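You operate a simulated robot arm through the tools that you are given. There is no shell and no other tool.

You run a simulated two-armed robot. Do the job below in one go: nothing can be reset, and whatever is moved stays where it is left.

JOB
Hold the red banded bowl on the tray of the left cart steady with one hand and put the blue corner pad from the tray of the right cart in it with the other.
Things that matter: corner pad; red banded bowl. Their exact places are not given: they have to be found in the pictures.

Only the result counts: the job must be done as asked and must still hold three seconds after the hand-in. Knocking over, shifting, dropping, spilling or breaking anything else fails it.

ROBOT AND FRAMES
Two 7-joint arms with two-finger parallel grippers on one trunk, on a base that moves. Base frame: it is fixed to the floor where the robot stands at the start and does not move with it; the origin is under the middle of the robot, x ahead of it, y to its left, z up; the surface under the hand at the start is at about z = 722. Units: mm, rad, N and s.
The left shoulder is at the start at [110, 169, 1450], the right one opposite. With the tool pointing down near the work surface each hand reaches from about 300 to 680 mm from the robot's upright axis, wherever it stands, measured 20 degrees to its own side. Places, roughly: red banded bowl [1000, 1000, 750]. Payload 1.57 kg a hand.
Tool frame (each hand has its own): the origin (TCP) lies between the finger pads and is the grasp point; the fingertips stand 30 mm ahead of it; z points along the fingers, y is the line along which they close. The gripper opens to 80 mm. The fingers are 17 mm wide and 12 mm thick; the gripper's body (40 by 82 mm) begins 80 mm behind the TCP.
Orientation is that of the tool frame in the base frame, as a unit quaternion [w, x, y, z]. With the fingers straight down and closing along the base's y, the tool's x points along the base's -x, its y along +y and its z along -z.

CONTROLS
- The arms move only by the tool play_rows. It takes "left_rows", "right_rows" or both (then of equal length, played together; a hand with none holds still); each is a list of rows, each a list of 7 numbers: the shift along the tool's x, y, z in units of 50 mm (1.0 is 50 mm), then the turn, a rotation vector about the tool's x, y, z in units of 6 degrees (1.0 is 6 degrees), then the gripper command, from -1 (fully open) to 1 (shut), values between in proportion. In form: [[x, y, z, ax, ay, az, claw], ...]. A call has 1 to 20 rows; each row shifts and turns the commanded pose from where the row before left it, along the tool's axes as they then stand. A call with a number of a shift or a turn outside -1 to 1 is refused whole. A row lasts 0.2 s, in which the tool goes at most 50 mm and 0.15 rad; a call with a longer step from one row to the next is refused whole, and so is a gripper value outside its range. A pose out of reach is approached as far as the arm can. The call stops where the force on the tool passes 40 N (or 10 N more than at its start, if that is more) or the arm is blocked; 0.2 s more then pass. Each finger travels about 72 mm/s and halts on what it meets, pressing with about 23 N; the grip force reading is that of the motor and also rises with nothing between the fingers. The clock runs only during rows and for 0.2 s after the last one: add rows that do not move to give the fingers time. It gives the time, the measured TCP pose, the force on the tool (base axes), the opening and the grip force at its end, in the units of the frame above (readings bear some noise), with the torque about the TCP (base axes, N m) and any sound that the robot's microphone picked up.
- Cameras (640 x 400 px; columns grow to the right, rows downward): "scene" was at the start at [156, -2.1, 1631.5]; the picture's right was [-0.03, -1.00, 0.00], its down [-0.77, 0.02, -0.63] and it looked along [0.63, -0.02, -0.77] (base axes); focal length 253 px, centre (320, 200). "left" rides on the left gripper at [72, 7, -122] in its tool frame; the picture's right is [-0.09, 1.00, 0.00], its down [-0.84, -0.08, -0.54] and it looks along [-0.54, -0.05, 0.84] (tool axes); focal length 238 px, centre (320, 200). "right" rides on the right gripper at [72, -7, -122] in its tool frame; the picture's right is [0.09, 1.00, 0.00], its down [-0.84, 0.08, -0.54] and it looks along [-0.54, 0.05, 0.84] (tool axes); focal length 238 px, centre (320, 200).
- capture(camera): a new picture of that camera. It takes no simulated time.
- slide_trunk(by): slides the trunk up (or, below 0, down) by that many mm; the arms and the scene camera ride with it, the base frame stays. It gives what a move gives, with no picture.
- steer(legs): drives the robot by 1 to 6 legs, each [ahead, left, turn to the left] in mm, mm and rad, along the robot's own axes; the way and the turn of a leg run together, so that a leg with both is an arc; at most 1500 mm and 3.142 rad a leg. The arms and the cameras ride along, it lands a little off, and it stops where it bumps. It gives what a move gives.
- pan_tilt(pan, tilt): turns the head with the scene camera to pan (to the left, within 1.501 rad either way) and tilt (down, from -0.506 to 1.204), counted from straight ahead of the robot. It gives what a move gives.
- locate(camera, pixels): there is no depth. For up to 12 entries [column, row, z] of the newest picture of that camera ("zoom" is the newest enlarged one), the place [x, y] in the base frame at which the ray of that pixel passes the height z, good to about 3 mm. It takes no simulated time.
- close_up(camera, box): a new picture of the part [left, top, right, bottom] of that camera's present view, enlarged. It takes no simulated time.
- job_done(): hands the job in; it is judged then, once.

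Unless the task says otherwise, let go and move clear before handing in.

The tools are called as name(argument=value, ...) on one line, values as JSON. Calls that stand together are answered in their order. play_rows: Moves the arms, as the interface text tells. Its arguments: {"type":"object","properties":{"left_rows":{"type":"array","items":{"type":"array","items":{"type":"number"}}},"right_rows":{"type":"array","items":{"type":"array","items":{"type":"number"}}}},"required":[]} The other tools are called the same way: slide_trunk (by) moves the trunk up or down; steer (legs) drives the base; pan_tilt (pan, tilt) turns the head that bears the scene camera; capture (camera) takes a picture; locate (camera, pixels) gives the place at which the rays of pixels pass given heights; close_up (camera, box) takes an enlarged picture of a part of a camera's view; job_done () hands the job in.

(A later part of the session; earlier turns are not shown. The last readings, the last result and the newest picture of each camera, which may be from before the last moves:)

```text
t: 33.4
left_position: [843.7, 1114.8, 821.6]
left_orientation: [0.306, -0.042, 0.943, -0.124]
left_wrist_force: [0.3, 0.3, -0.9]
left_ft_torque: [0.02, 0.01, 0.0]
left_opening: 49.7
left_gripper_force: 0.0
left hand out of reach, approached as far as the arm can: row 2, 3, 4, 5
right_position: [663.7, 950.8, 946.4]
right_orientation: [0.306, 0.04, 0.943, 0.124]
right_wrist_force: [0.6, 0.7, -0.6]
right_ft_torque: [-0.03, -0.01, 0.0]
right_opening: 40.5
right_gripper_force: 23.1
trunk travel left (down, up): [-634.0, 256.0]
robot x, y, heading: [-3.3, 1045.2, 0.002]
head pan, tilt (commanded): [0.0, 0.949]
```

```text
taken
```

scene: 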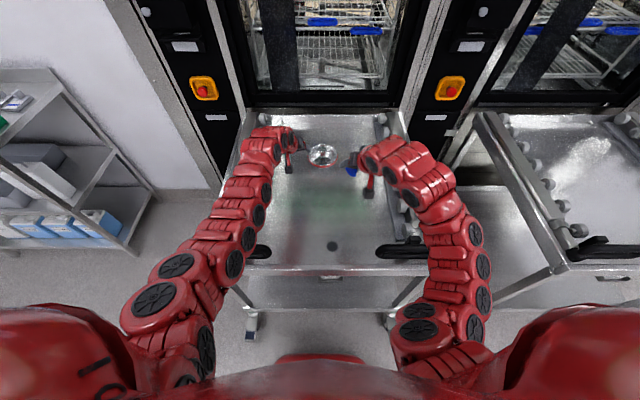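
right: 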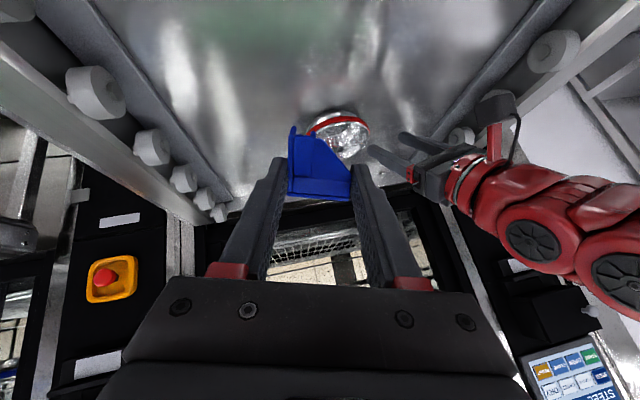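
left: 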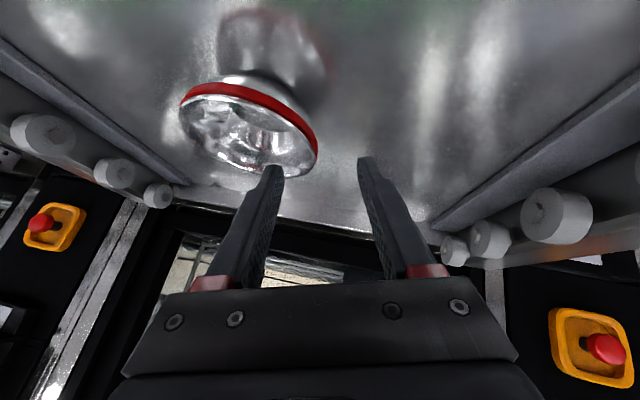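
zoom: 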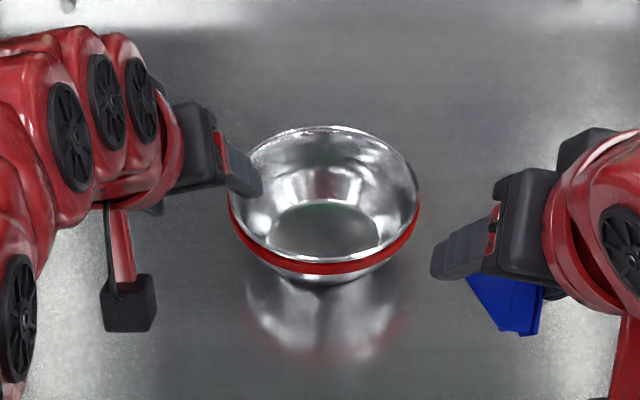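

The left hand stopped short at (844, 1115, 822), about 60 mm shy, because the shoulder is still too high. Before lowering the trunk about 240 mm more, I'll raise both hands by a similar amount so nothing comes down on the cart.

play_rows(left_rows=[[0, 0, -0.6, 0, 0, 0, -0.25], [-0.373, -0.171, -0.6, 0, 0, 0, -0.25], [-0.373, -0.171, -0.6, 0, 0, 0, -0.25], [-0.373, -0.171, -0.6, 0, 0, 0, -0.25], [-0.373, -0.171, -0.6, 0, 0, 0, -0.25], [-0.373, -0.171, -0.6, 0, 0, 0, -0.25], [-0.373, -0.171, -0.6, 0, 0, 0, -0.25], [-0.373, -0.171, -0.6, 0, 0, 0, -0.25], [0, 0, 0, 0, 0, 0, -0.25]], right_rows=[[0, 0, 0, 0, 0, 0, 1], [-0.389, 0.178, -0.535, 0, 0, 0, 1], [-0.389, 0.178, -0.535, 0, 0, 0, 1], [-0.389, 0.178, -0.535, 0, 0, 0, 1], [-0.389, 0.178, -0.535, 0, 0, 0, 1], [-0.389, 0.178, -0.535, 0, 0, 0, 1], [-0.389, 0.178, -0.535, 0, 0, 0, 1], [-0.389, 0.178, -0.535, 0, 0, 0, 1], [0, 0, 0, 0, 0, 0, 1]])

capture(camera="scene")

```text
t: 35.4
left_position: [808.1, 1126.2, 1098.6]
left_orientation: [0.306, -0.042, 0.943, -0.123]
left_wrist_force: [-0.6, -0.5, -0.3]
left_ft_torque: [0.0, 0.03, 0.0]
left_opening: 49.9
left_gripper_force: 0.1
right_position: [665.0, 951.1, 1126.9]
right_orientation: [0.308, 0.04, 0.942, 0.124]
right_wrist_force: [-0.7, -0.1, 0.2]
right_ft_torque: [-0.02, -0.01, -0.02]
right_opening: 40.6
right_gripper_force: 22.6
right hand out of reach, approached as far as the arm can: row 7, 8
trunk travel left (down, up): [-634.0, 256.0]
robot x, y, heading: [-3.5, 1046.4, -0.0]
head pan, tilt (commanded): [0.0, 0.949]
```

```text
taken
```

scene: 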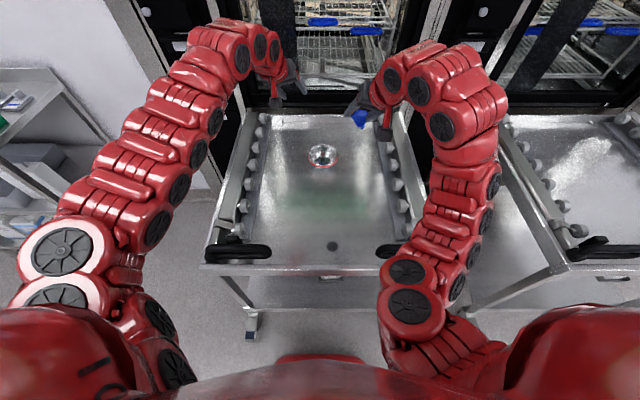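

Both hands are high now (1099 and 1127). I'll lower the trunk in two steps with a check between.

slide_trunk(by=-110)

capture(camera="scene")

```text
t: 36.8
left_position: [805.9, 1124.6, 988.5]
left_orientation: [0.305, -0.042, 0.943, -0.124]
left_wrist_force: [-0.6, 0.0, -0.1]
left_ft_torque: [0.0, 0.03, -0.02]
left_opening: 50.2
left_gripper_force: 0.1
right_position: [664.3, 950.3, 1017.7]
right_orientation: [0.308, 0.039, 0.942, 0.126]
right_wrist_force: [-0.3, 0.2, 0.0]
right_ft_torque: [-0.01, -0.01, 0.01]
right_opening: 40.6
right_gripper_force: 23.0
trunk travel left (down, up): [-524.0, 366.0]
robot x, y, heading: [-2.3, 1044.5, 0.001]
head pan, tilt (commanded): [0.0, 0.949]
```

```text
taken
```

scene: 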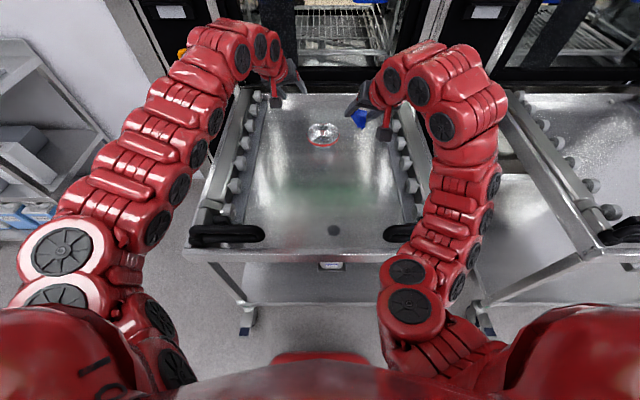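

The left elbow points outward and the right elbow hangs in front of the cart. I'll extend the right hand forward first so its elbow rises away from the handle, then lower the trunk further.

play_rows(right_rows=[[-0.36, 0.02, 0.36, 0, 0, 0, 1], [-0.36, 0.02, 0.36, 0, 0, 0, 1], [-0.36, 0.02, 0.36, 0, 0, 0, 1], [-0.36, 0.02, 0.36, 0, 0, 0, 1], [-0.36, 0.02, 0.36, 0, 0, 0, 1], [0, 0, 0, 0, 0, 0, 1]])

capture(camera="scene")

```text
t: 38.2
left_position: [806.7, 1123.4, 988.6]
left_orientation: [0.305, -0.041, 0.943, -0.124]
left_wrist_force: [-0.5, 0.8, -0.4]
left_ft_torque: [0.03, 0.01, 0.01]
left_opening: 49.8
left_gripper_force: 0.0
right_position: [789.4, 962.0, 1002.4]
right_orientation: [0.308, 0.038, 0.942, 0.126]
right_wrist_force: [0.6, 1.4, -0.3]
right_ft_torque: [0.03, 0.04, 0.03]
right_opening: 40.5
right_gripper_force: 23.1
trunk travel left (down, up): [-524.0, 366.0]
robot x, y, heading: [-5.6, 1043.0, -0.002]
head pan, tilt (commanded): [0.0, 0.949]
```

```text
taken
```

scene: 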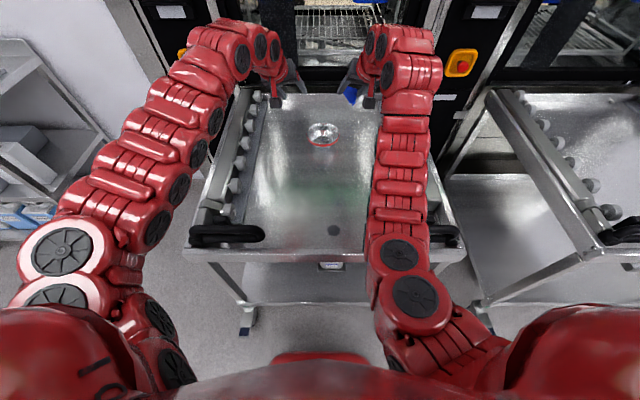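

The right arm is extended and clear at (789, 962, 1002). I'll lower the trunk another 110 mm, which puts the hands near z≈880-890.

slide_trunk(by=-110)

capture(camera="scene")

capture(camera="left")

capture(camera="right")

```text
t: 39.6
left_position: [805.9, 1124.5, 879.2]
left_orientation: [0.306, -0.041, 0.943, -0.124]
left_wrist_force: [0.3, 0.1, -0.4]
left_ft_torque: [-0.01, 0.01, -0.01]
left_opening: 49.9
left_gripper_force: 0.0
right_position: [789.0, 961.8, 891.6]
right_orientation: [0.309, 0.039, 0.942, 0.125]
right_wrist_force: [-0.3, -0.2, 0.4]
right_ft_torque: [0.01, 0.03, -0.03]
right_opening: 40.5
right_gripper_force: 22.8
trunk travel left (down, up): [-414.0, 476.0]
robot x, y, heading: [-2.3, 1045.3, 0.0]
head pan, tilt (commanded): [0.0, 0.949]
```

```text
taken
```

scene: 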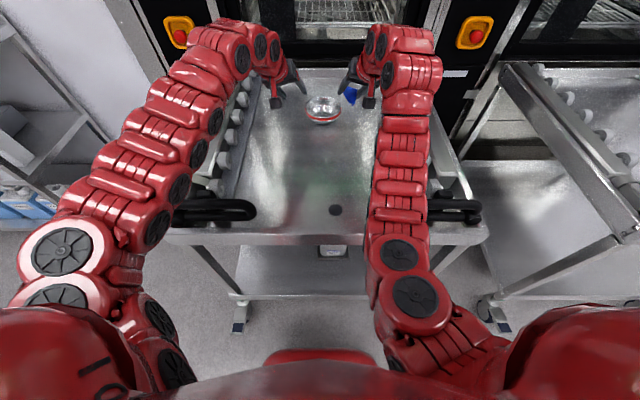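

```text
taken
```

left: 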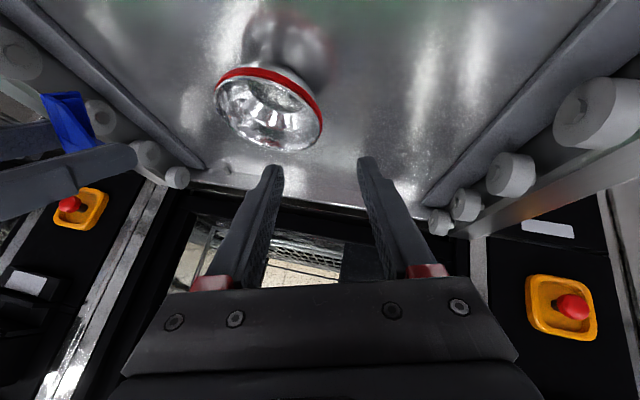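

```text
taken
```

right: 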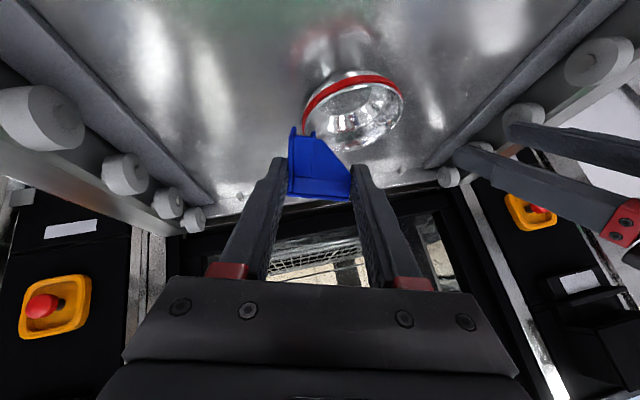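

The left fingers straddle the line to the bowl's left rim with about 130 mm left to go. I'll advance 85 mm and check alignment before straddling the wall.

play_rows(left_rows=[[0.01, 0, 0.45, 0, 0, 0, -0.25], [0.01, 0, 0.45, 0, 0, 0, -0.25], [0.01, 0.01, 0.4, 0, 0, 0, -0.25], [0.01, 0.01, 0.4, 0, 0, 0, -0.25], [0, 0, 0, 0, 0, 0, -0.25]])

capture(camera="left")

close_up(camera="scene", box=[272, 75, 372, 137])

capture(camera="right")

```text
t: 40.9
left_position: [854.9, 1108.1, 810.5]
left_orientation: [0.306, -0.04, 0.943, -0.124]
left_wrist_force: [-1.2, 0.9, 0.4]
left_ft_torque: [0.0, 0.0, 0.0]
left_opening: 50.1
left_gripper_force: 0.0
right_position: [788.4, 961.5, 889.3]
right_orientation: [0.308, 0.039, 0.942, 0.125]
right_wrist_force: [-0.2, 0.4, -0.9]
right_ft_torque: [-0.01, 0.02, -0.01]
right_opening: 40.8
right_gripper_force: 22.6
trunk travel left (down, up): [-414.0, 476.0]
robot x, y, heading: [-7.4, 1046.1, -0.0]
head pan, tilt (commanded): [0.0, 0.949]
```

```text
taken
```

left: 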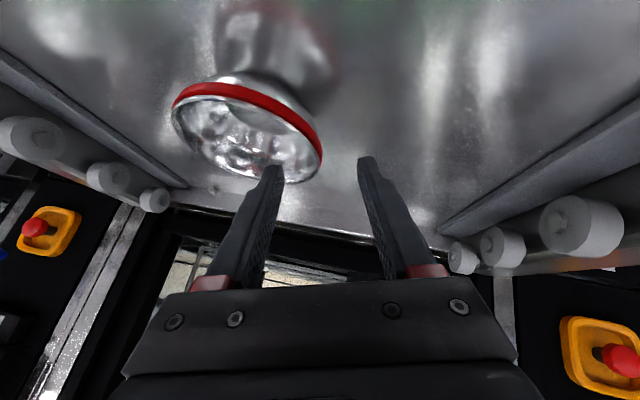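

```text
6.40 times, centred on (322, 106) of scene
```

zoom: 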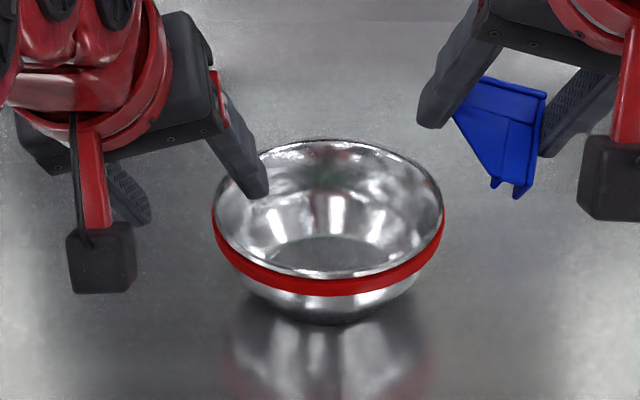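

```text
taken
```

right: 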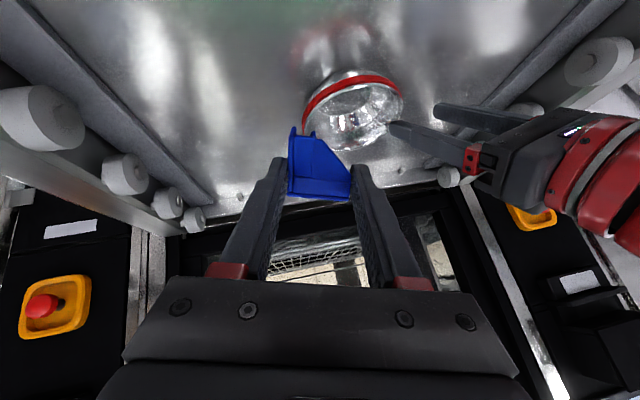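

The fingers are well placed, with the bowl's wall at column ~320 midway between the tips at 275 and 365. I'll advance the last 44 mm to straddle the rim.

play_rows(left_rows=[[0.006, -0.006, 0.25, 0, 0, 0, -0.25], [0.006, -0.006, 0.25, 0, 0, 0, -0.25], [0.006, -0.006, 0.2, 0, 0, 0, -0.25], [0, 0, 0.176, 0, 0, 0, -0.25], [0, 0, 0, 0, 0, 0, -0.25]])

capture(camera="left")

close_up(camera="scene", box=[272, 75, 372, 137])

```text
t: 42.0
left_position: [868.7, 1104.4, 785.6]
left_orientation: [0.307, -0.04, 0.943, -0.124]
left_wrist_force: [-0.3, -0.5, -0.3]
left_ft_torque: [-0.04, 0.0, 0.02]
left_opening: 50.2
left_gripper_force: 0.0
left hand out of reach, approached as far as the arm can: row 3, 4
right_position: [789.6, 962.5, 890.6]
right_orientation: [0.308, 0.039, 0.942, 0.126]
right_wrist_force: [-0.2, 0.0, -0.9]
right_ft_torque: [0.01, -0.02, -0.01]
right_opening: 40.7
right_gripper_force: 23.5
trunk travel left (down, up): [-414.0, 476.0]
robot x, y, heading: [-4.8, 1045.4, 0.002]
head pan, tilt (commanded): [0.0, 0.949]
```

```text
taken
```

left: 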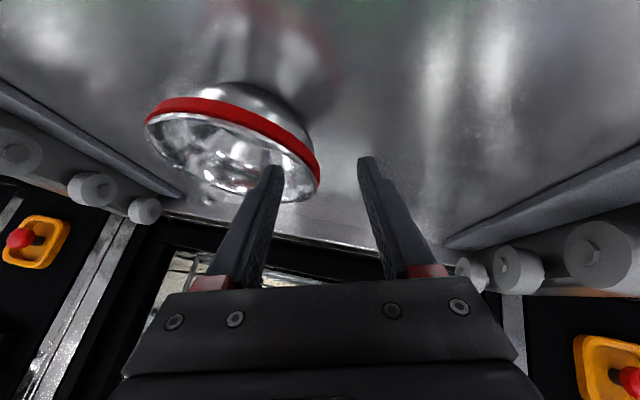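

```text
6.40 times, centred on (322, 106) of scene
```

zoom: 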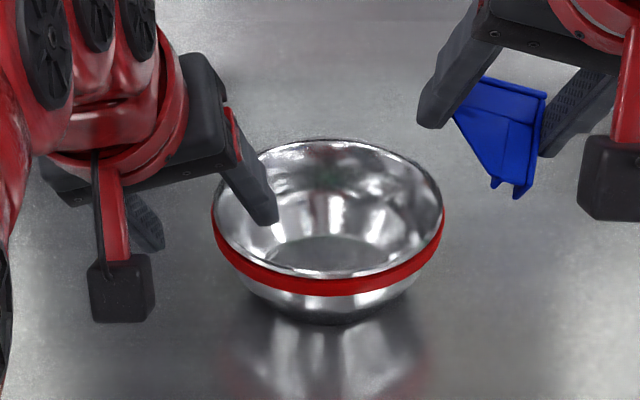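

The left hand stopped at (869, 1104, 786), about 16 mm short along the tool. Pitching it 9° more forward will gain that reach, so I'll back off 20 mm, pitch, and check.

play_rows(left_rows=[[0, 0, -0.4, 0, 0, 0, -0.25], [0, 0, 0, 0, -0.75, 0, -0.25], [0, 0, 0, 0, -0.75, 0, -0.25], [0, 0, 0, 0, 0, 0, -0.25]], right_rows=[[0, 0, 0, 0, 0, 0, 1], [0, 0, 0, 0, -0.75, 0, 1], [0, 0, 0, 0, -0.75, 0, 1], [0, 0, 0, 0, 0, 0, 1]])

capture(camera="left")

capture(camera="scene")

```text
t: 43.0
left_position: [857.6, 1107.4, 799.4]
left_orientation: [0.379, -0.051, 0.916, -0.12]
left_wrist_force: [0.7, -0.6, 0.1]
left_ft_torque: [-0.02, 0.03, -0.02]
left_opening: 50.0
left_gripper_force: 0.2
right_position: [789.8, 962.7, 889.8]
right_orientation: [0.38, 0.049, 0.915, 0.121]
right_wrist_force: [-0.1, 0.1, -0.4]
right_ft_torque: [0.0, 0.0, 0.0]
right_opening: 40.5
right_gripper_force: 23.7
trunk travel left (down, up): [-414.0, 476.0]
robot x, y, heading: [-7.0, 1046.1, 0.001]
head pan, tilt (commanded): [0.0, 0.949]
```

```text
taken
```

left: 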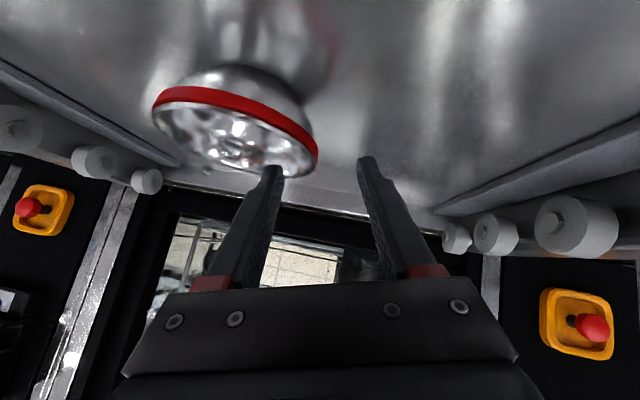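

```text
taken
```

scene: 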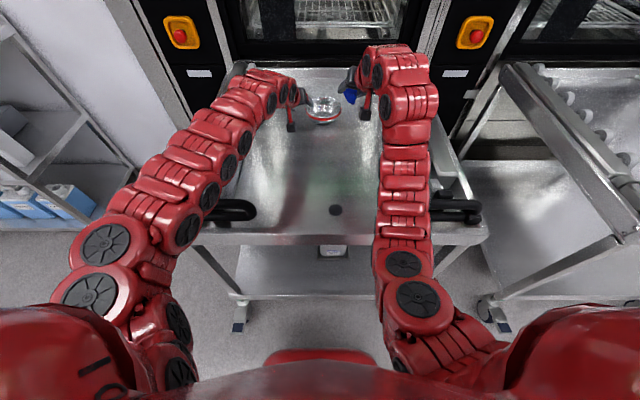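

The new pitch is about 45° and reachable, with the wall still between the fingers. I'll advance the remaining 31 mm.

play_rows(left_rows=[[0.023, -0.023, 0.205, 0, 0, 0, -0.25], [0.023, -0.023, 0.205, 0, 0, 0, -0.25], [0.023, -0.023, 0.205, 0, 0, 0, -0.25], [0, 0, 0, 0, 0, 0, -0.25]])

capture(camera="left")

close_up(camera="scene", box=[272, 75, 372, 137])

```text
t: 44.0
left_position: [875.3, 1098.0, 777.1]
left_orientation: [0.379, -0.051, 0.916, -0.12]
left_wrist_force: [-0.4, 0.2, 0.3]
left_ft_torque: [-0.02, 0.04, 0.02]
left_opening: 50.0
left_gripper_force: 0.0
right_position: [789.2, 962.9, 890.3]
right_orientation: [0.381, 0.049, 0.915, 0.121]
right_wrist_force: [0.3, 1.2, 0.1]
right_ft_torque: [-0.02, 0.02, -0.02]
right_opening: 40.5
right_gripper_force: 23.0
trunk travel left (down, up): [-414.0, 476.0]
robot x, y, heading: [-6.5, 1046.8, 0.003]
head pan, tilt (commanded): [0.0, 0.949]
```

```text
taken
```

left: 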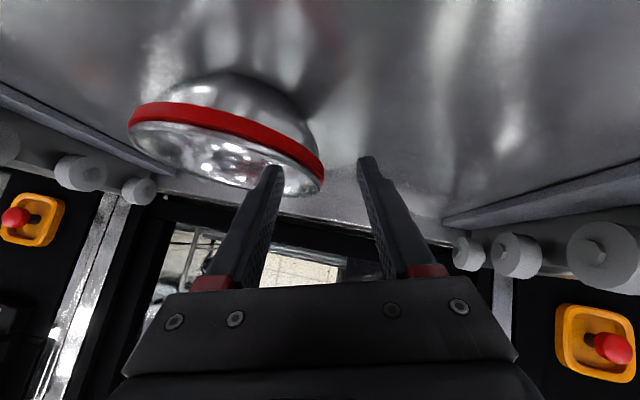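

```text
6.40 times, centred on (322, 106) of scene
```

zoom: 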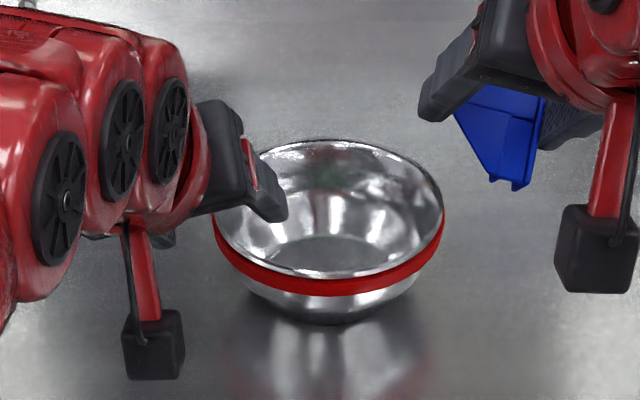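

The fingers straddle the bowl's left wall, which sits at column ~322 between tips at 275 and 365. I'll close most of the way, to about 16 mm, and check centring before gripping.

play_rows(left_rows=[[0, 0, 0, 0, 0, 0, 0], [0, 0, 0, 0, 0, 0, 0.25], [0, 0, 0, 0, 0, 0, 0.45], [0, 0, 0, 0, 0, 0, 0.6], [0, 0, 0, 0, 0, 0, 0.6]])

capture(camera="left")

close_up(camera="left", box=[240, 120, 400, 220])

close_up(camera="scene", box=[272, 75, 372, 137])

```text
t: 45.2
left_position: [876.1, 1098.0, 777.0]
left_orientation: [0.379, -0.051, 0.916, -0.12]
left_wrist_force: [0.2, -0.4, 0.2]
left_ft_torque: [-0.03, 0.05, 0.01]
left_opening: 16.3
left_gripper_force: 0.7
right_position: [789.2, 963.0, 890.5]
right_orientation: [0.381, 0.049, 0.915, 0.121]
right_wrist_force: [-0.5, -1.0, -0.6]
right_ft_torque: [-0.01, 0.01, 0.02]
right_opening: 40.3
right_gripper_force: 22.8
trunk travel left (down, up): [-414.0, 476.0]
robot x, y, heading: [-3.7, 1042.3, 0.005]
head pan, tilt (commanded): [0.0, 0.949]
```

```text
taken
```

left: 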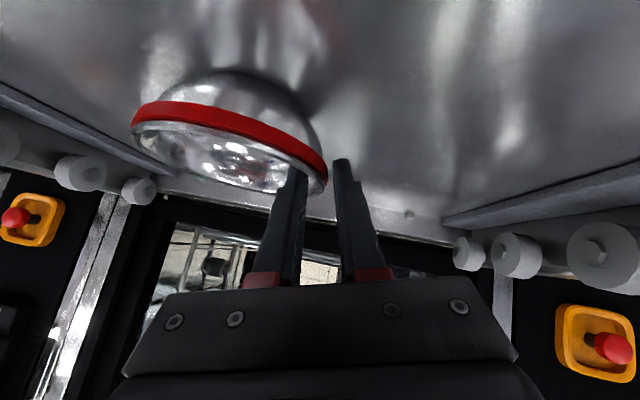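

```text
4.00 times, centred on (320, 170) of left
```

zoom: 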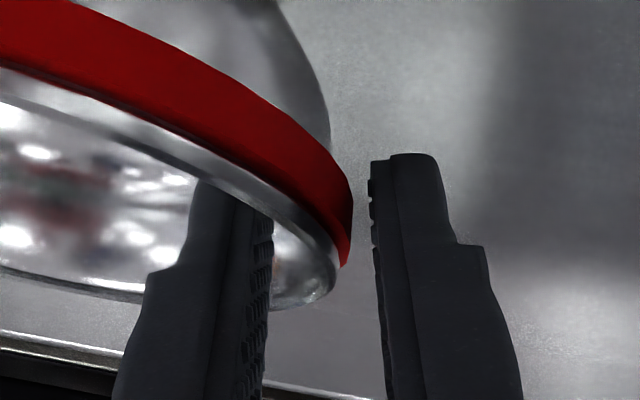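

```text
6.40 times, centred on (322, 106) of scene
```

zoom: 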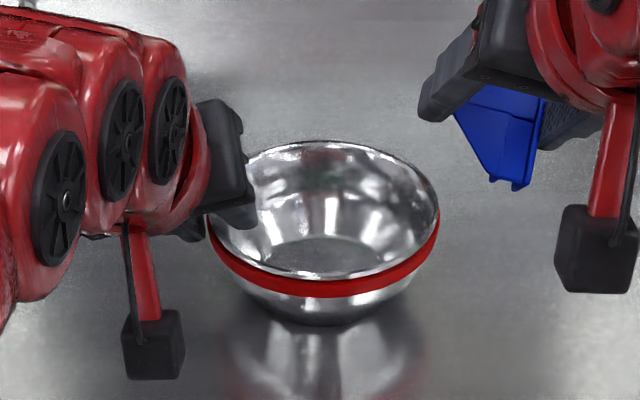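

The bowl sits snugly between the fingers, with the inner finger just touching (it moved about 3 mm) and the outer finger a few mm away. I'll close gently to grip.

play_rows(left_rows=[[0, -0.02, 0, 0, 0, 0, 0.7], [0, -0.02, 0, 0, 0, 0, 0.8], [0, 0, 0, 0, 0, 0, 0.9], [0, 0, 0, 0, 0, 0, 1], [0, 0, 0, 0, 0, 0, 1]])

close_up(camera="left", box=[240, 120, 400, 220])

close_up(camera="scene", box=[272, 75, 372, 137])

capture(camera="right")

```text
t: 46.5
left_position: [876.6, 1097.6, 779.4]
left_orientation: [0.379, -0.05, 0.916, -0.121]
left_wrist_force: [1.9, 0.4, 2.0]
left_ft_torque: [-0.14, 0.03, 0.03]
left_opening: 7.9
left_gripper_force: 23.0
right_position: [790.0, 961.5, 889.8]
right_orientation: [0.38, 0.049, 0.915, 0.122]
right_wrist_force: [-0.1, -1.0, -1.0]
right_ft_torque: [-0.01, 0.0, 0.0]
right_opening: 40.7
right_gripper_force: 23.1
trunk travel left (down, up): [-414.0, 476.0]
robot x, y, heading: [-4.6, 1041.9, -0.001]
head pan, tilt (commanded): [0.0, 0.949]
```

```text
4.00 times, centred on (320, 170) of left
```

zoom: 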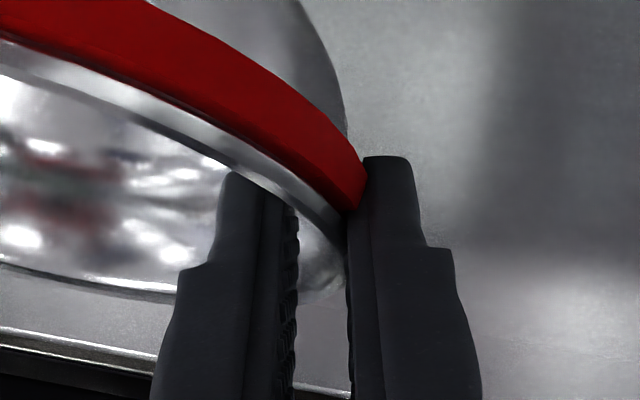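

```text
6.40 times, centred on (322, 106) of scene
```

zoom: 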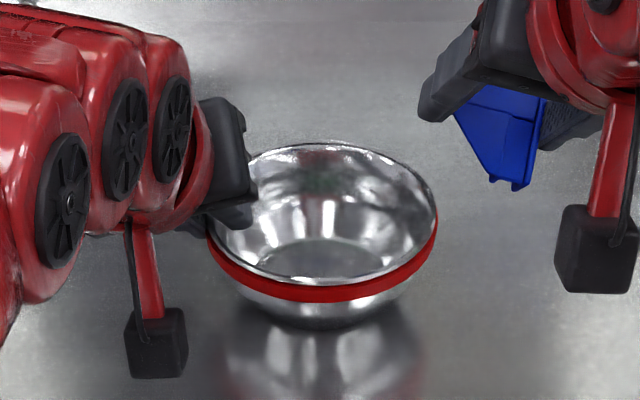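

```text
taken
```

right: 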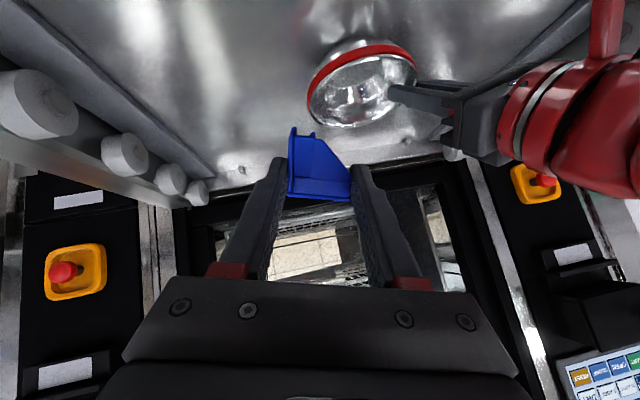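

The left gripper holds the bowl's wall at 7.9 mm opening and 23 N. I'll re-measure the bowl's rim in the latest scene zoom to aim the right hand.

locate(camera="zoom", pixels=[[322, 211, 770], [207, 230, 770], [438, 212, 772], [318, 143, 770], [335, 283, 770], [318, 258, 725]])

locate(camera="right", pixels=[[308, 98, 770], [416, 68, 770], [362, 60, 770], [350, 126, 770], [362, 88, 770]])

```text
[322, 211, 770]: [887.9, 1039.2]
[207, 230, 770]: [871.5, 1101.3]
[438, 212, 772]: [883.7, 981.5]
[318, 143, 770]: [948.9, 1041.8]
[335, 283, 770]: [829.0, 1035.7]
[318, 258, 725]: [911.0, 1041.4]
```

```text
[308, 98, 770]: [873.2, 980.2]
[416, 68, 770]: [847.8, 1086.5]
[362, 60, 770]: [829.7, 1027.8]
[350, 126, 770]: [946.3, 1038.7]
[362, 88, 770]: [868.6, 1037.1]
```

The bowl's centre is now about (889, 1039), firmly held on its left side. I'll bring the right hand with the pad to a point above the bowl, slightly right of centre to stay clear of the left finger.

play_rows(right_rows=[[-0.137, 0.244, 0.427, 0, 0, 0, 1], [-0.137, 0.244, 0.427, 0, 0, 0, 1], [-0.137, 0.244, 0.427, 0, 0, 0, 1], [-0.027, 0.121, 0.367, 0, 0, 0, 1], [-0.027, 0.121, 0.367, 0, 0, 0, 1], [0, 0, 0, 0, 0, 0, 1]], left_rows=[[0, 0, 0, 0, 0, 0, 1], [0, 0, 0, 0, 0, 0, 1], [0, 0, 0, 0, 0, 0, 1], [0, 0, 0, 0, 0, 0, 1], [0, 0, 0, 0, 0, 0, 1], [0, 0, 0, 0, 0, 0, 1]])

close_up(camera="scene", box=[262, 65, 382, 140])

capture(camera="right")

capture(camera="left")

```text
t: 47.9
left_position: [876.2, 1096.6, 779.3]
left_orientation: [0.379, -0.05, 0.916, -0.12]
left_wrist_force: [-0.7, -0.9, 3.3]
left_ft_torque: [-0.12, 0.08, 0.0]
left_opening: 7.8
left_gripper_force: 23.0
right_position: [878.6, 1022.3, 851.0]
right_orientation: [0.381, 0.049, 0.915, 0.121]
right_wrist_force: [0.0, -0.4, 0.1]
right_ft_torque: [0.03, 0.01, 0.0]
right_opening: 40.7
right_gripper_force: 23.1
trunk travel left (down, up): [-414.0, 476.0]
robot x, y, heading: [-3.7, 1049.0, -0.003]
head pan, tilt (commanded): [0.0, 0.949]
```

```text
5.33 times, centred on (322, 102) of scene
```

zoom: 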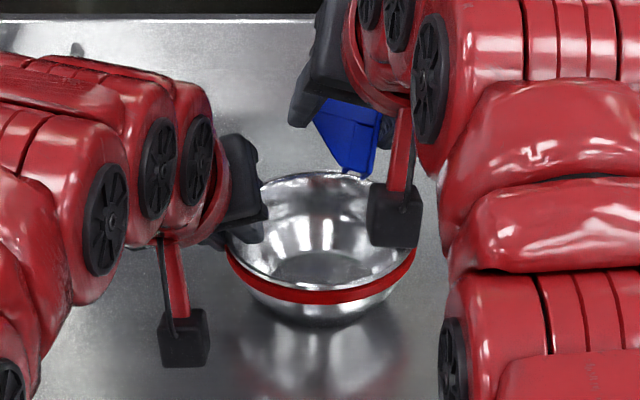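

```text
taken
```

right: 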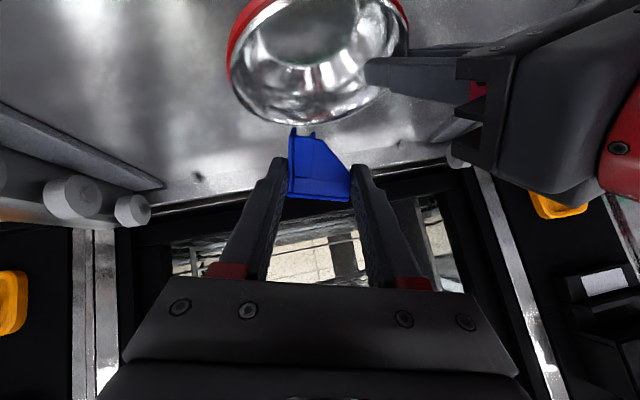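

```text
taken
```

left: 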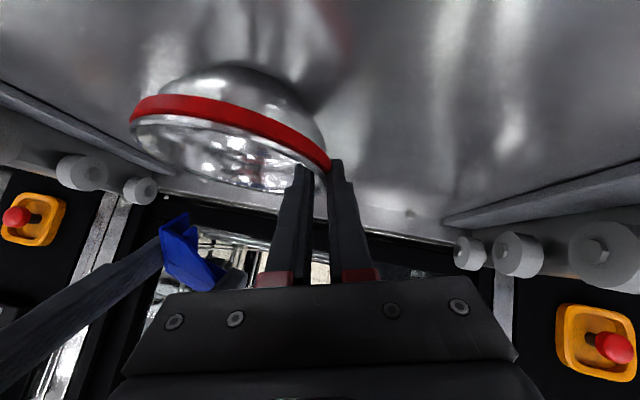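

The pad is above the bowl. In the right view the bowl's far rim is at about (305, 124) and its left rim at (228, 60); I'll check these positions before lowering.

locate(camera="right", pixels=[[305, 124, 770], [228, 60, 770], [408, 40, 770], [305, 124, 778], [312, 45, 726], [300, 127, 803], [350, 198, 820]])

close_up(camera="right", box=[220, 0, 420, 125])

```text
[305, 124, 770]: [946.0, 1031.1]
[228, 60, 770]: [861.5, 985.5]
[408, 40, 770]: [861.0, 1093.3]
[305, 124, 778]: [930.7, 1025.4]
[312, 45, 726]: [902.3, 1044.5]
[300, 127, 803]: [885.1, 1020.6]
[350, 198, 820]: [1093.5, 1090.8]
```

```text
3.20 times, centred on (320, 62) of right
```

zoom: 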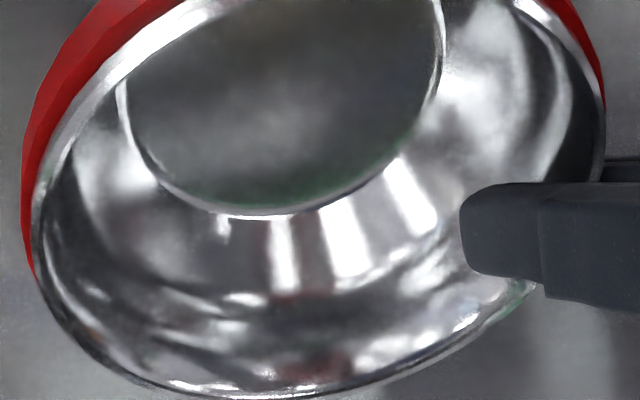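

Everything agrees with a bowl centre near (887, 1038). I'll lower the pad straight down, first 40 mm, while the left hand keeps its grip.

play_rows(right_rows=[[0.182, -0.069, 0.181, 0, 0, 0, 1], [0.182, -0.069, 0.181, 0, 0, 0, 1], [0.182, -0.069, 0.181, 0, 0, 0, 1], [0, 0, 0, 0, 0, 0, 1]], left_rows=[[0, 0, 0, 0, 0, 0, 1], [0, 0, 0, 0, 0, 0, 1], [0, 0, 0, 0, 0, 0, 1], [0, 0, 0, 0, 0, 0, 1]])

close_up(camera="scene", box=[262, 65, 382, 140])

capture(camera="right")

capture(camera="left")

```text
t: 48.9
left_position: [876.8, 1095.8, 778.5]
left_orientation: [0.379, -0.051, 0.916, -0.12]
left_wrist_force: [0.4, 0.1, 3.4]
left_ft_torque: [-0.07, 0.12, 0.0]
left_opening: 7.9
left_gripper_force: 23.1
right_position: [877.2, 1022.4, 809.6]
right_orientation: [0.381, 0.05, 0.915, 0.121]
right_wrist_force: [-0.3, 0.0, 1.3]
right_ft_torque: [0.02, -0.03, -0.02]
right_opening: 40.5
right_gripper_force: 23.2
trunk travel left (down, up): [-414.0, 476.0]
robot x, y, heading: [-3.7, 1044.9, -0.004]
head pan, tilt (commanded): [0.0, 0.949]
```

```text
5.33 times, centred on (322, 102) of scene
```

zoom: 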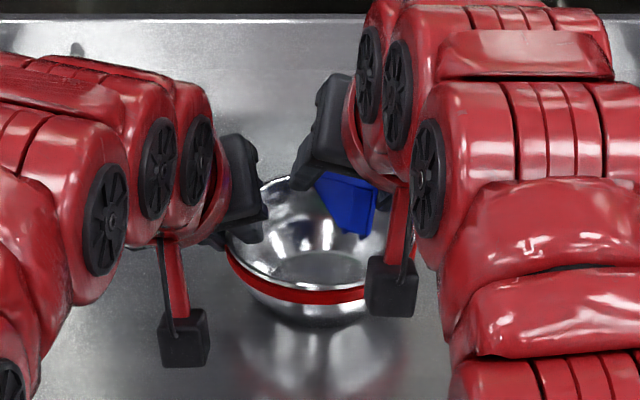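

```text
taken
```

right: 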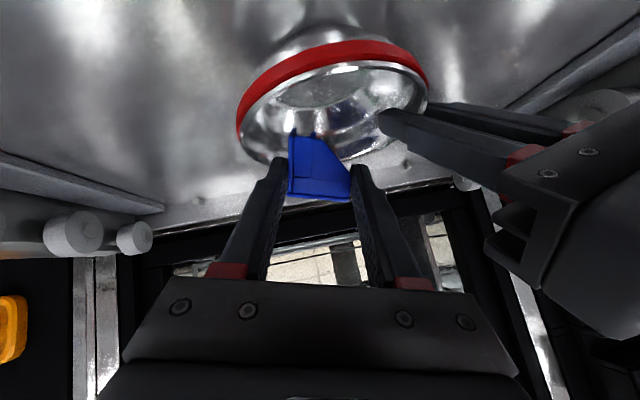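

```text
taken
```

left: 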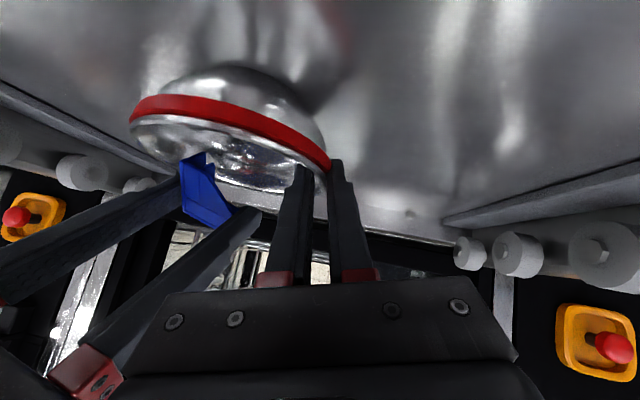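

The pad is just entering the bowl, clear of the rim and the left finger. I'll lower another 18 mm, so the pad's lowest edge is about 15-20 mm above the bowl's floor.

play_rows(right_rows=[[0.123, -0.047, 0.122, 0, 0, 0, 1], [0.123, -0.047, 0.122, 0, 0, 0, 1], [0, 0, 0, 0, 0, 0, 1]], left_rows=[[0, 0, 0, 0, 0, 0, 1], [0, 0, 0, 0, 0, 0, 1], [0, 0, 0, 0, 0, 0, 1]])

close_up(camera="scene", box=[272, 75, 372, 137])

capture(camera="right")

capture(camera="left")

```text
t: 49.6
left_position: [876.9, 1097.0, 779.5]
left_orientation: [0.38, -0.051, 0.916, -0.119]
left_wrist_force: [0.4, 0.8, 2.9]
left_ft_torque: [-0.08, 0.11, 0.02]
left_opening: 8.3
left_gripper_force: 23.2
right_position: [878.0, 1023.7, 792.0]
right_orientation: [0.381, 0.048, 0.915, 0.122]
right_wrist_force: [0.2, -0.3, -0.4]
right_ft_torque: [0.01, 0.0, 0.02]
right_opening: 40.3
right_gripper_force: 23.0
trunk travel left (down, up): [-414.0, 476.0]
robot x, y, heading: [-5.1, 1046.7, 0.004]
head pan, tilt (commanded): [0.0, 0.949]
```

```text
6.40 times, centred on (322, 106) of scene
```

zoom: 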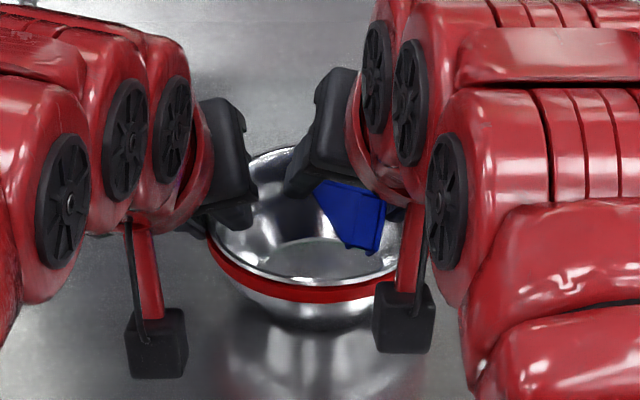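

```text
taken
```

right: 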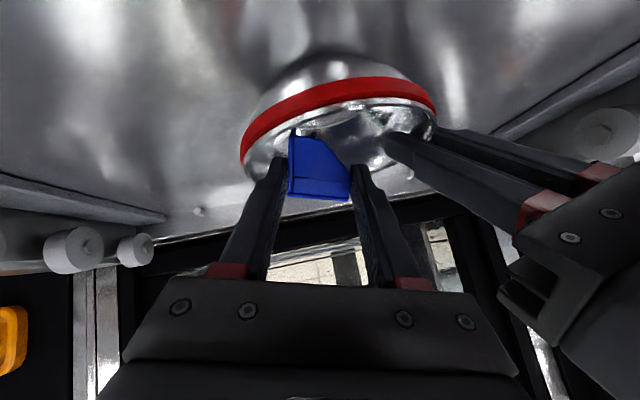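

```text
taken
```

left: 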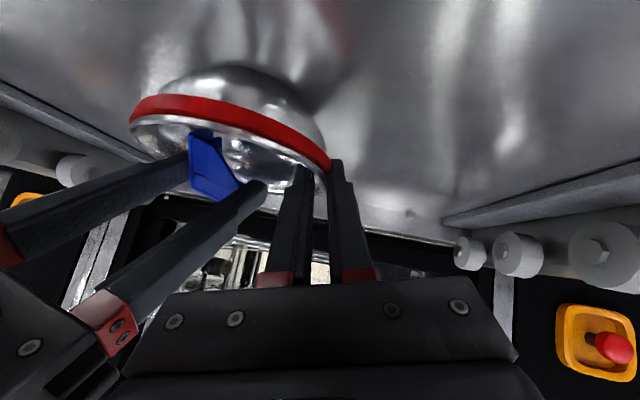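

The pad is inside the bowl at about (350, 225) in the zoom, with no contact forces. I'll lower 5 mm more and open the right gripper just enough, about 50 mm, to let the pad drop.

play_rows(right_rows=[[0.068, -0.026, 0.068, 0, 0, 0, 1], [0, 0, 0, 0, 0, 0, 1], [0, 0, 0, 0, 0, 0, 0], [0, 0, 0, 0, 0, 0, -0.12], [0, 0, 0, 0, 0, 0, -0.22], [0, 0, 0, 0, 0, 0, -0.25], [0, 0, 0, 0, 0, 0, -0.25], [0, 0, 0, 0, 0, 0, -0.25]], left_rows=[[0, 0, 0, 0, 0, 0, 1], [0, 0, 0, 0, 0, 0, 1], [0, 0, 0, 0, 0, 0, 1], [0, 0, 0, 0, 0, 0, 1], [0, 0, 0, 0, 0, 0, 1], [0, 0, 0, 0, 0, 0, 1], [0, 0, 0, 0, 0, 0, 1], [0, 0, 0, 0, 0, 0, 1]])

close_up(camera="scene", box=[272, 75, 372, 137])

capture(camera="right")

capture(camera="left")

```text
t: 51.5
left_position: [876.1, 1096.1, 778.7]
left_orientation: [0.38, -0.05, 0.916, -0.121]
left_wrist_force: [1.6, -1.3, 2.7]
left_ft_torque: [-0.12, 0.1, 0.02]
left_opening: 7.7
left_gripper_force: 23.5
right_position: [877.1, 1024.0, 787.5]
right_orientation: [0.38, 0.049, 0.916, 0.121]
right_wrist_force: [0.2, 1.2, 0.7]
right_ft_torque: [0.05, -0.02, 0.07]
right_opening: 47.9
right_gripper_force: 0.1
trunk travel left (down, up): [-414.0, 476.0]
robot x, y, heading: [-4.5, 1048.8, 0.002]
head pan, tilt (commanded): [0.0, 0.949]
```

```text
6.40 times, centred on (322, 106) of scene
```

zoom: 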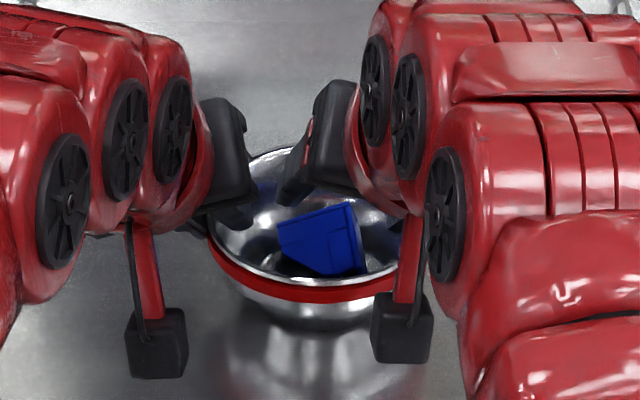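

```text
taken
```

right: 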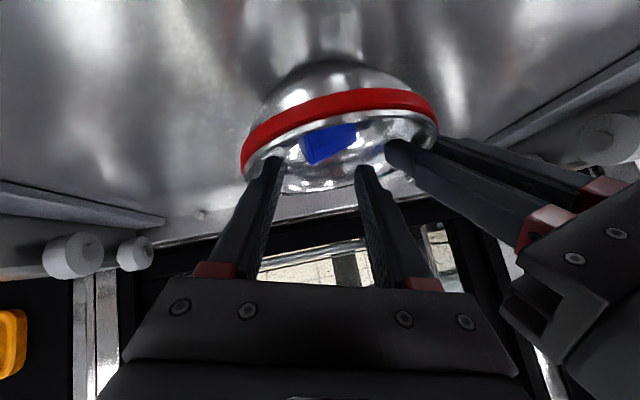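

```text
taken
```

left: 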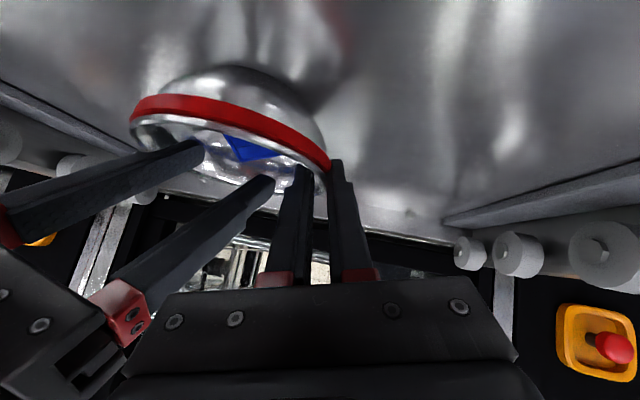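

The pad has dropped into the bowl and the right gripper is empty. I'll raise the right hand straight up, then back away.

play_rows(right_rows=[[-0.137, 0.052, -0.136, 0, 0, 0, -0.25], [-0.205, 0.078, -0.204, 0, 0, 0, -0.25], [-0.273, 0.104, -0.272, 0, 0, 0, -0.25], [-0.41, 0.156, -0.407, 0, 0, 0, -0.25], [-0.41, 0.156, -0.407, 0, 0, 0, -0.25], [0, -0.3, -0.6, 0, 0, 0, -0.25], [0, -0.3, -0.6, 0, 0, 0, -0.25], [0, -0.3, -0.4, 0, 0, 0, -0.25], [0, 0, 0, 0, 0, 0, -0.25]], left_rows=[[0, 0, 0, 0, 0, 0, 1], [0, 0, 0, 0, 0, 0, 1], [0, 0, 0, 0, 0, 0, 1], [0, 0, 0, 0, 0, 0, 1], [0, 0, 0, 0, 0, 0, 1], [0, 0, 0, 0, 0, 0, 1], [0, 0, 0, 0, 0, 0, 1], [0, 0, 0, 0, 0, 0, 1], [0, 0, 0, 0, 0, 0, 1]])

close_up(camera="scene", box=[272, 75, 372, 137])

capture(camera="right")

capture(camera="left")

```text
t: 53.5
left_position: [876.9, 1096.1, 779.6]
left_orientation: [0.379, -0.051, 0.916, -0.12]
left_wrist_force: [-1.2, 0.2, 2.1]
left_ft_torque: [-0.08, 0.14, -0.05]
left_opening: 7.8
left_gripper_force: 22.8
right_position: [821.4, 965.8, 934.5]
right_orientation: [0.381, 0.049, 0.915, 0.122]
right_wrist_force: [0.1, 0.4, -1.1]
right_ft_torque: [0.0, 0.01, 0.01]
right_opening: 49.8
right_gripper_force: 0.0
trunk travel left (down, up): [-414.0, 476.0]
robot x, y, heading: [-6.0, 1044.6, -0.007]
head pan, tilt (commanded): [0.0, 0.949]
```

```text
6.40 times, centred on (322, 106) of scene
```

zoom: 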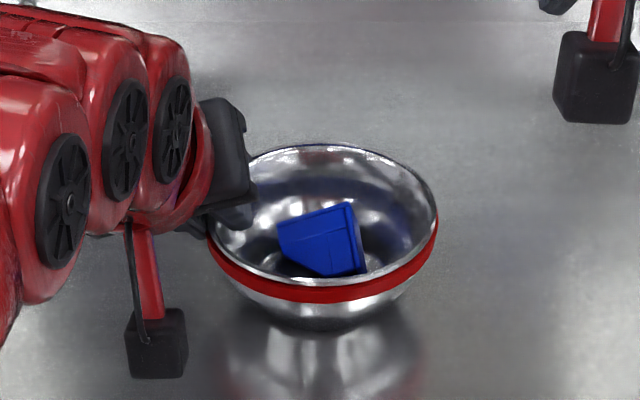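

```text
taken
```

right: 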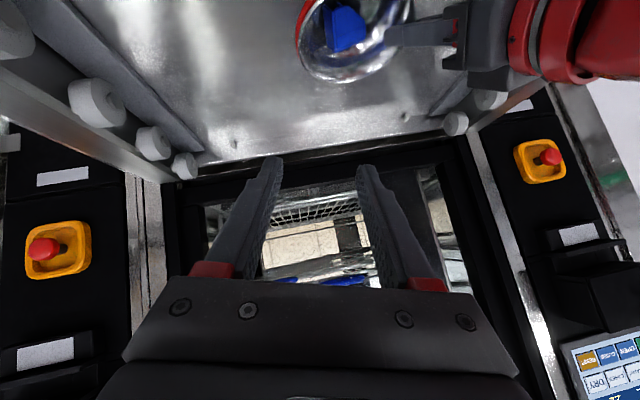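

```text
taken
```

left: 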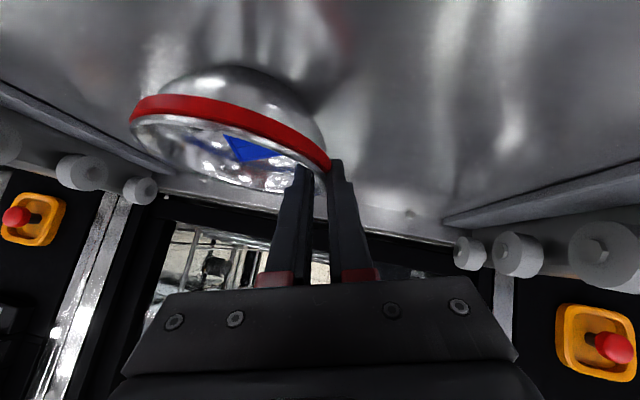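

The pad rests in the bowl. The left hand reads about 2-3 N upward on the tool, so it's pressing the bowl's left side down a little; I'll ease it up 2 mm to level the bowl before letting go.

play_rows(left_rows=[[-0.014, -0.005, -0.014, 0, 0, 0, 1], [-0.014, -0.005, -0.014, 0, 0, 0, 1], [0, 0, 0, 0, 0, 0, 1]])

close_up(camera="scene", box=[272, 75, 372, 137])

close_up(camera="right", box=[280, 0, 480, 125])

```text
t: 54.2
left_position: [876.3, 1096.1, 780.7]
left_orientation: [0.379, -0.052, 0.916, -0.12]
left_wrist_force: [-1.2, 0.3, -0.5]
left_ft_torque: [-0.05, 0.0, -0.02]
left_opening: 7.7
left_gripper_force: 23.0
right_position: [821.7, 965.0, 935.3]
right_orientation: [0.381, 0.049, 0.915, 0.121]
right_wrist_force: [-0.1, -0.1, 0.5]
right_ft_torque: [0.02, -0.01, -0.03]
right_opening: 50.0
right_gripper_force: 0.2
trunk travel left (down, up): [-414.0, 476.0]
robot x, y, heading: [-4.4, 1045.7, 0.005]
head pan, tilt (commanded): [0.0, 0.949]
```

```text
6.40 times, centred on (322, 106) of scene
```

zoom: 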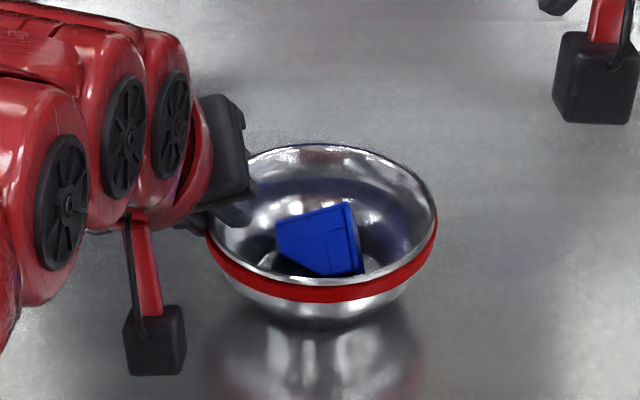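

```text
3.20 times, centred on (380, 62) of right
```

zoom: 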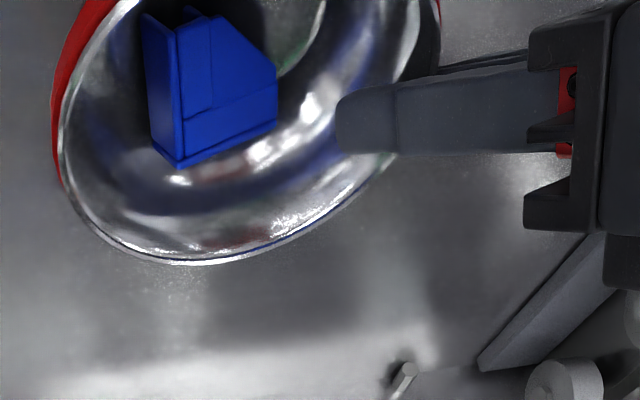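

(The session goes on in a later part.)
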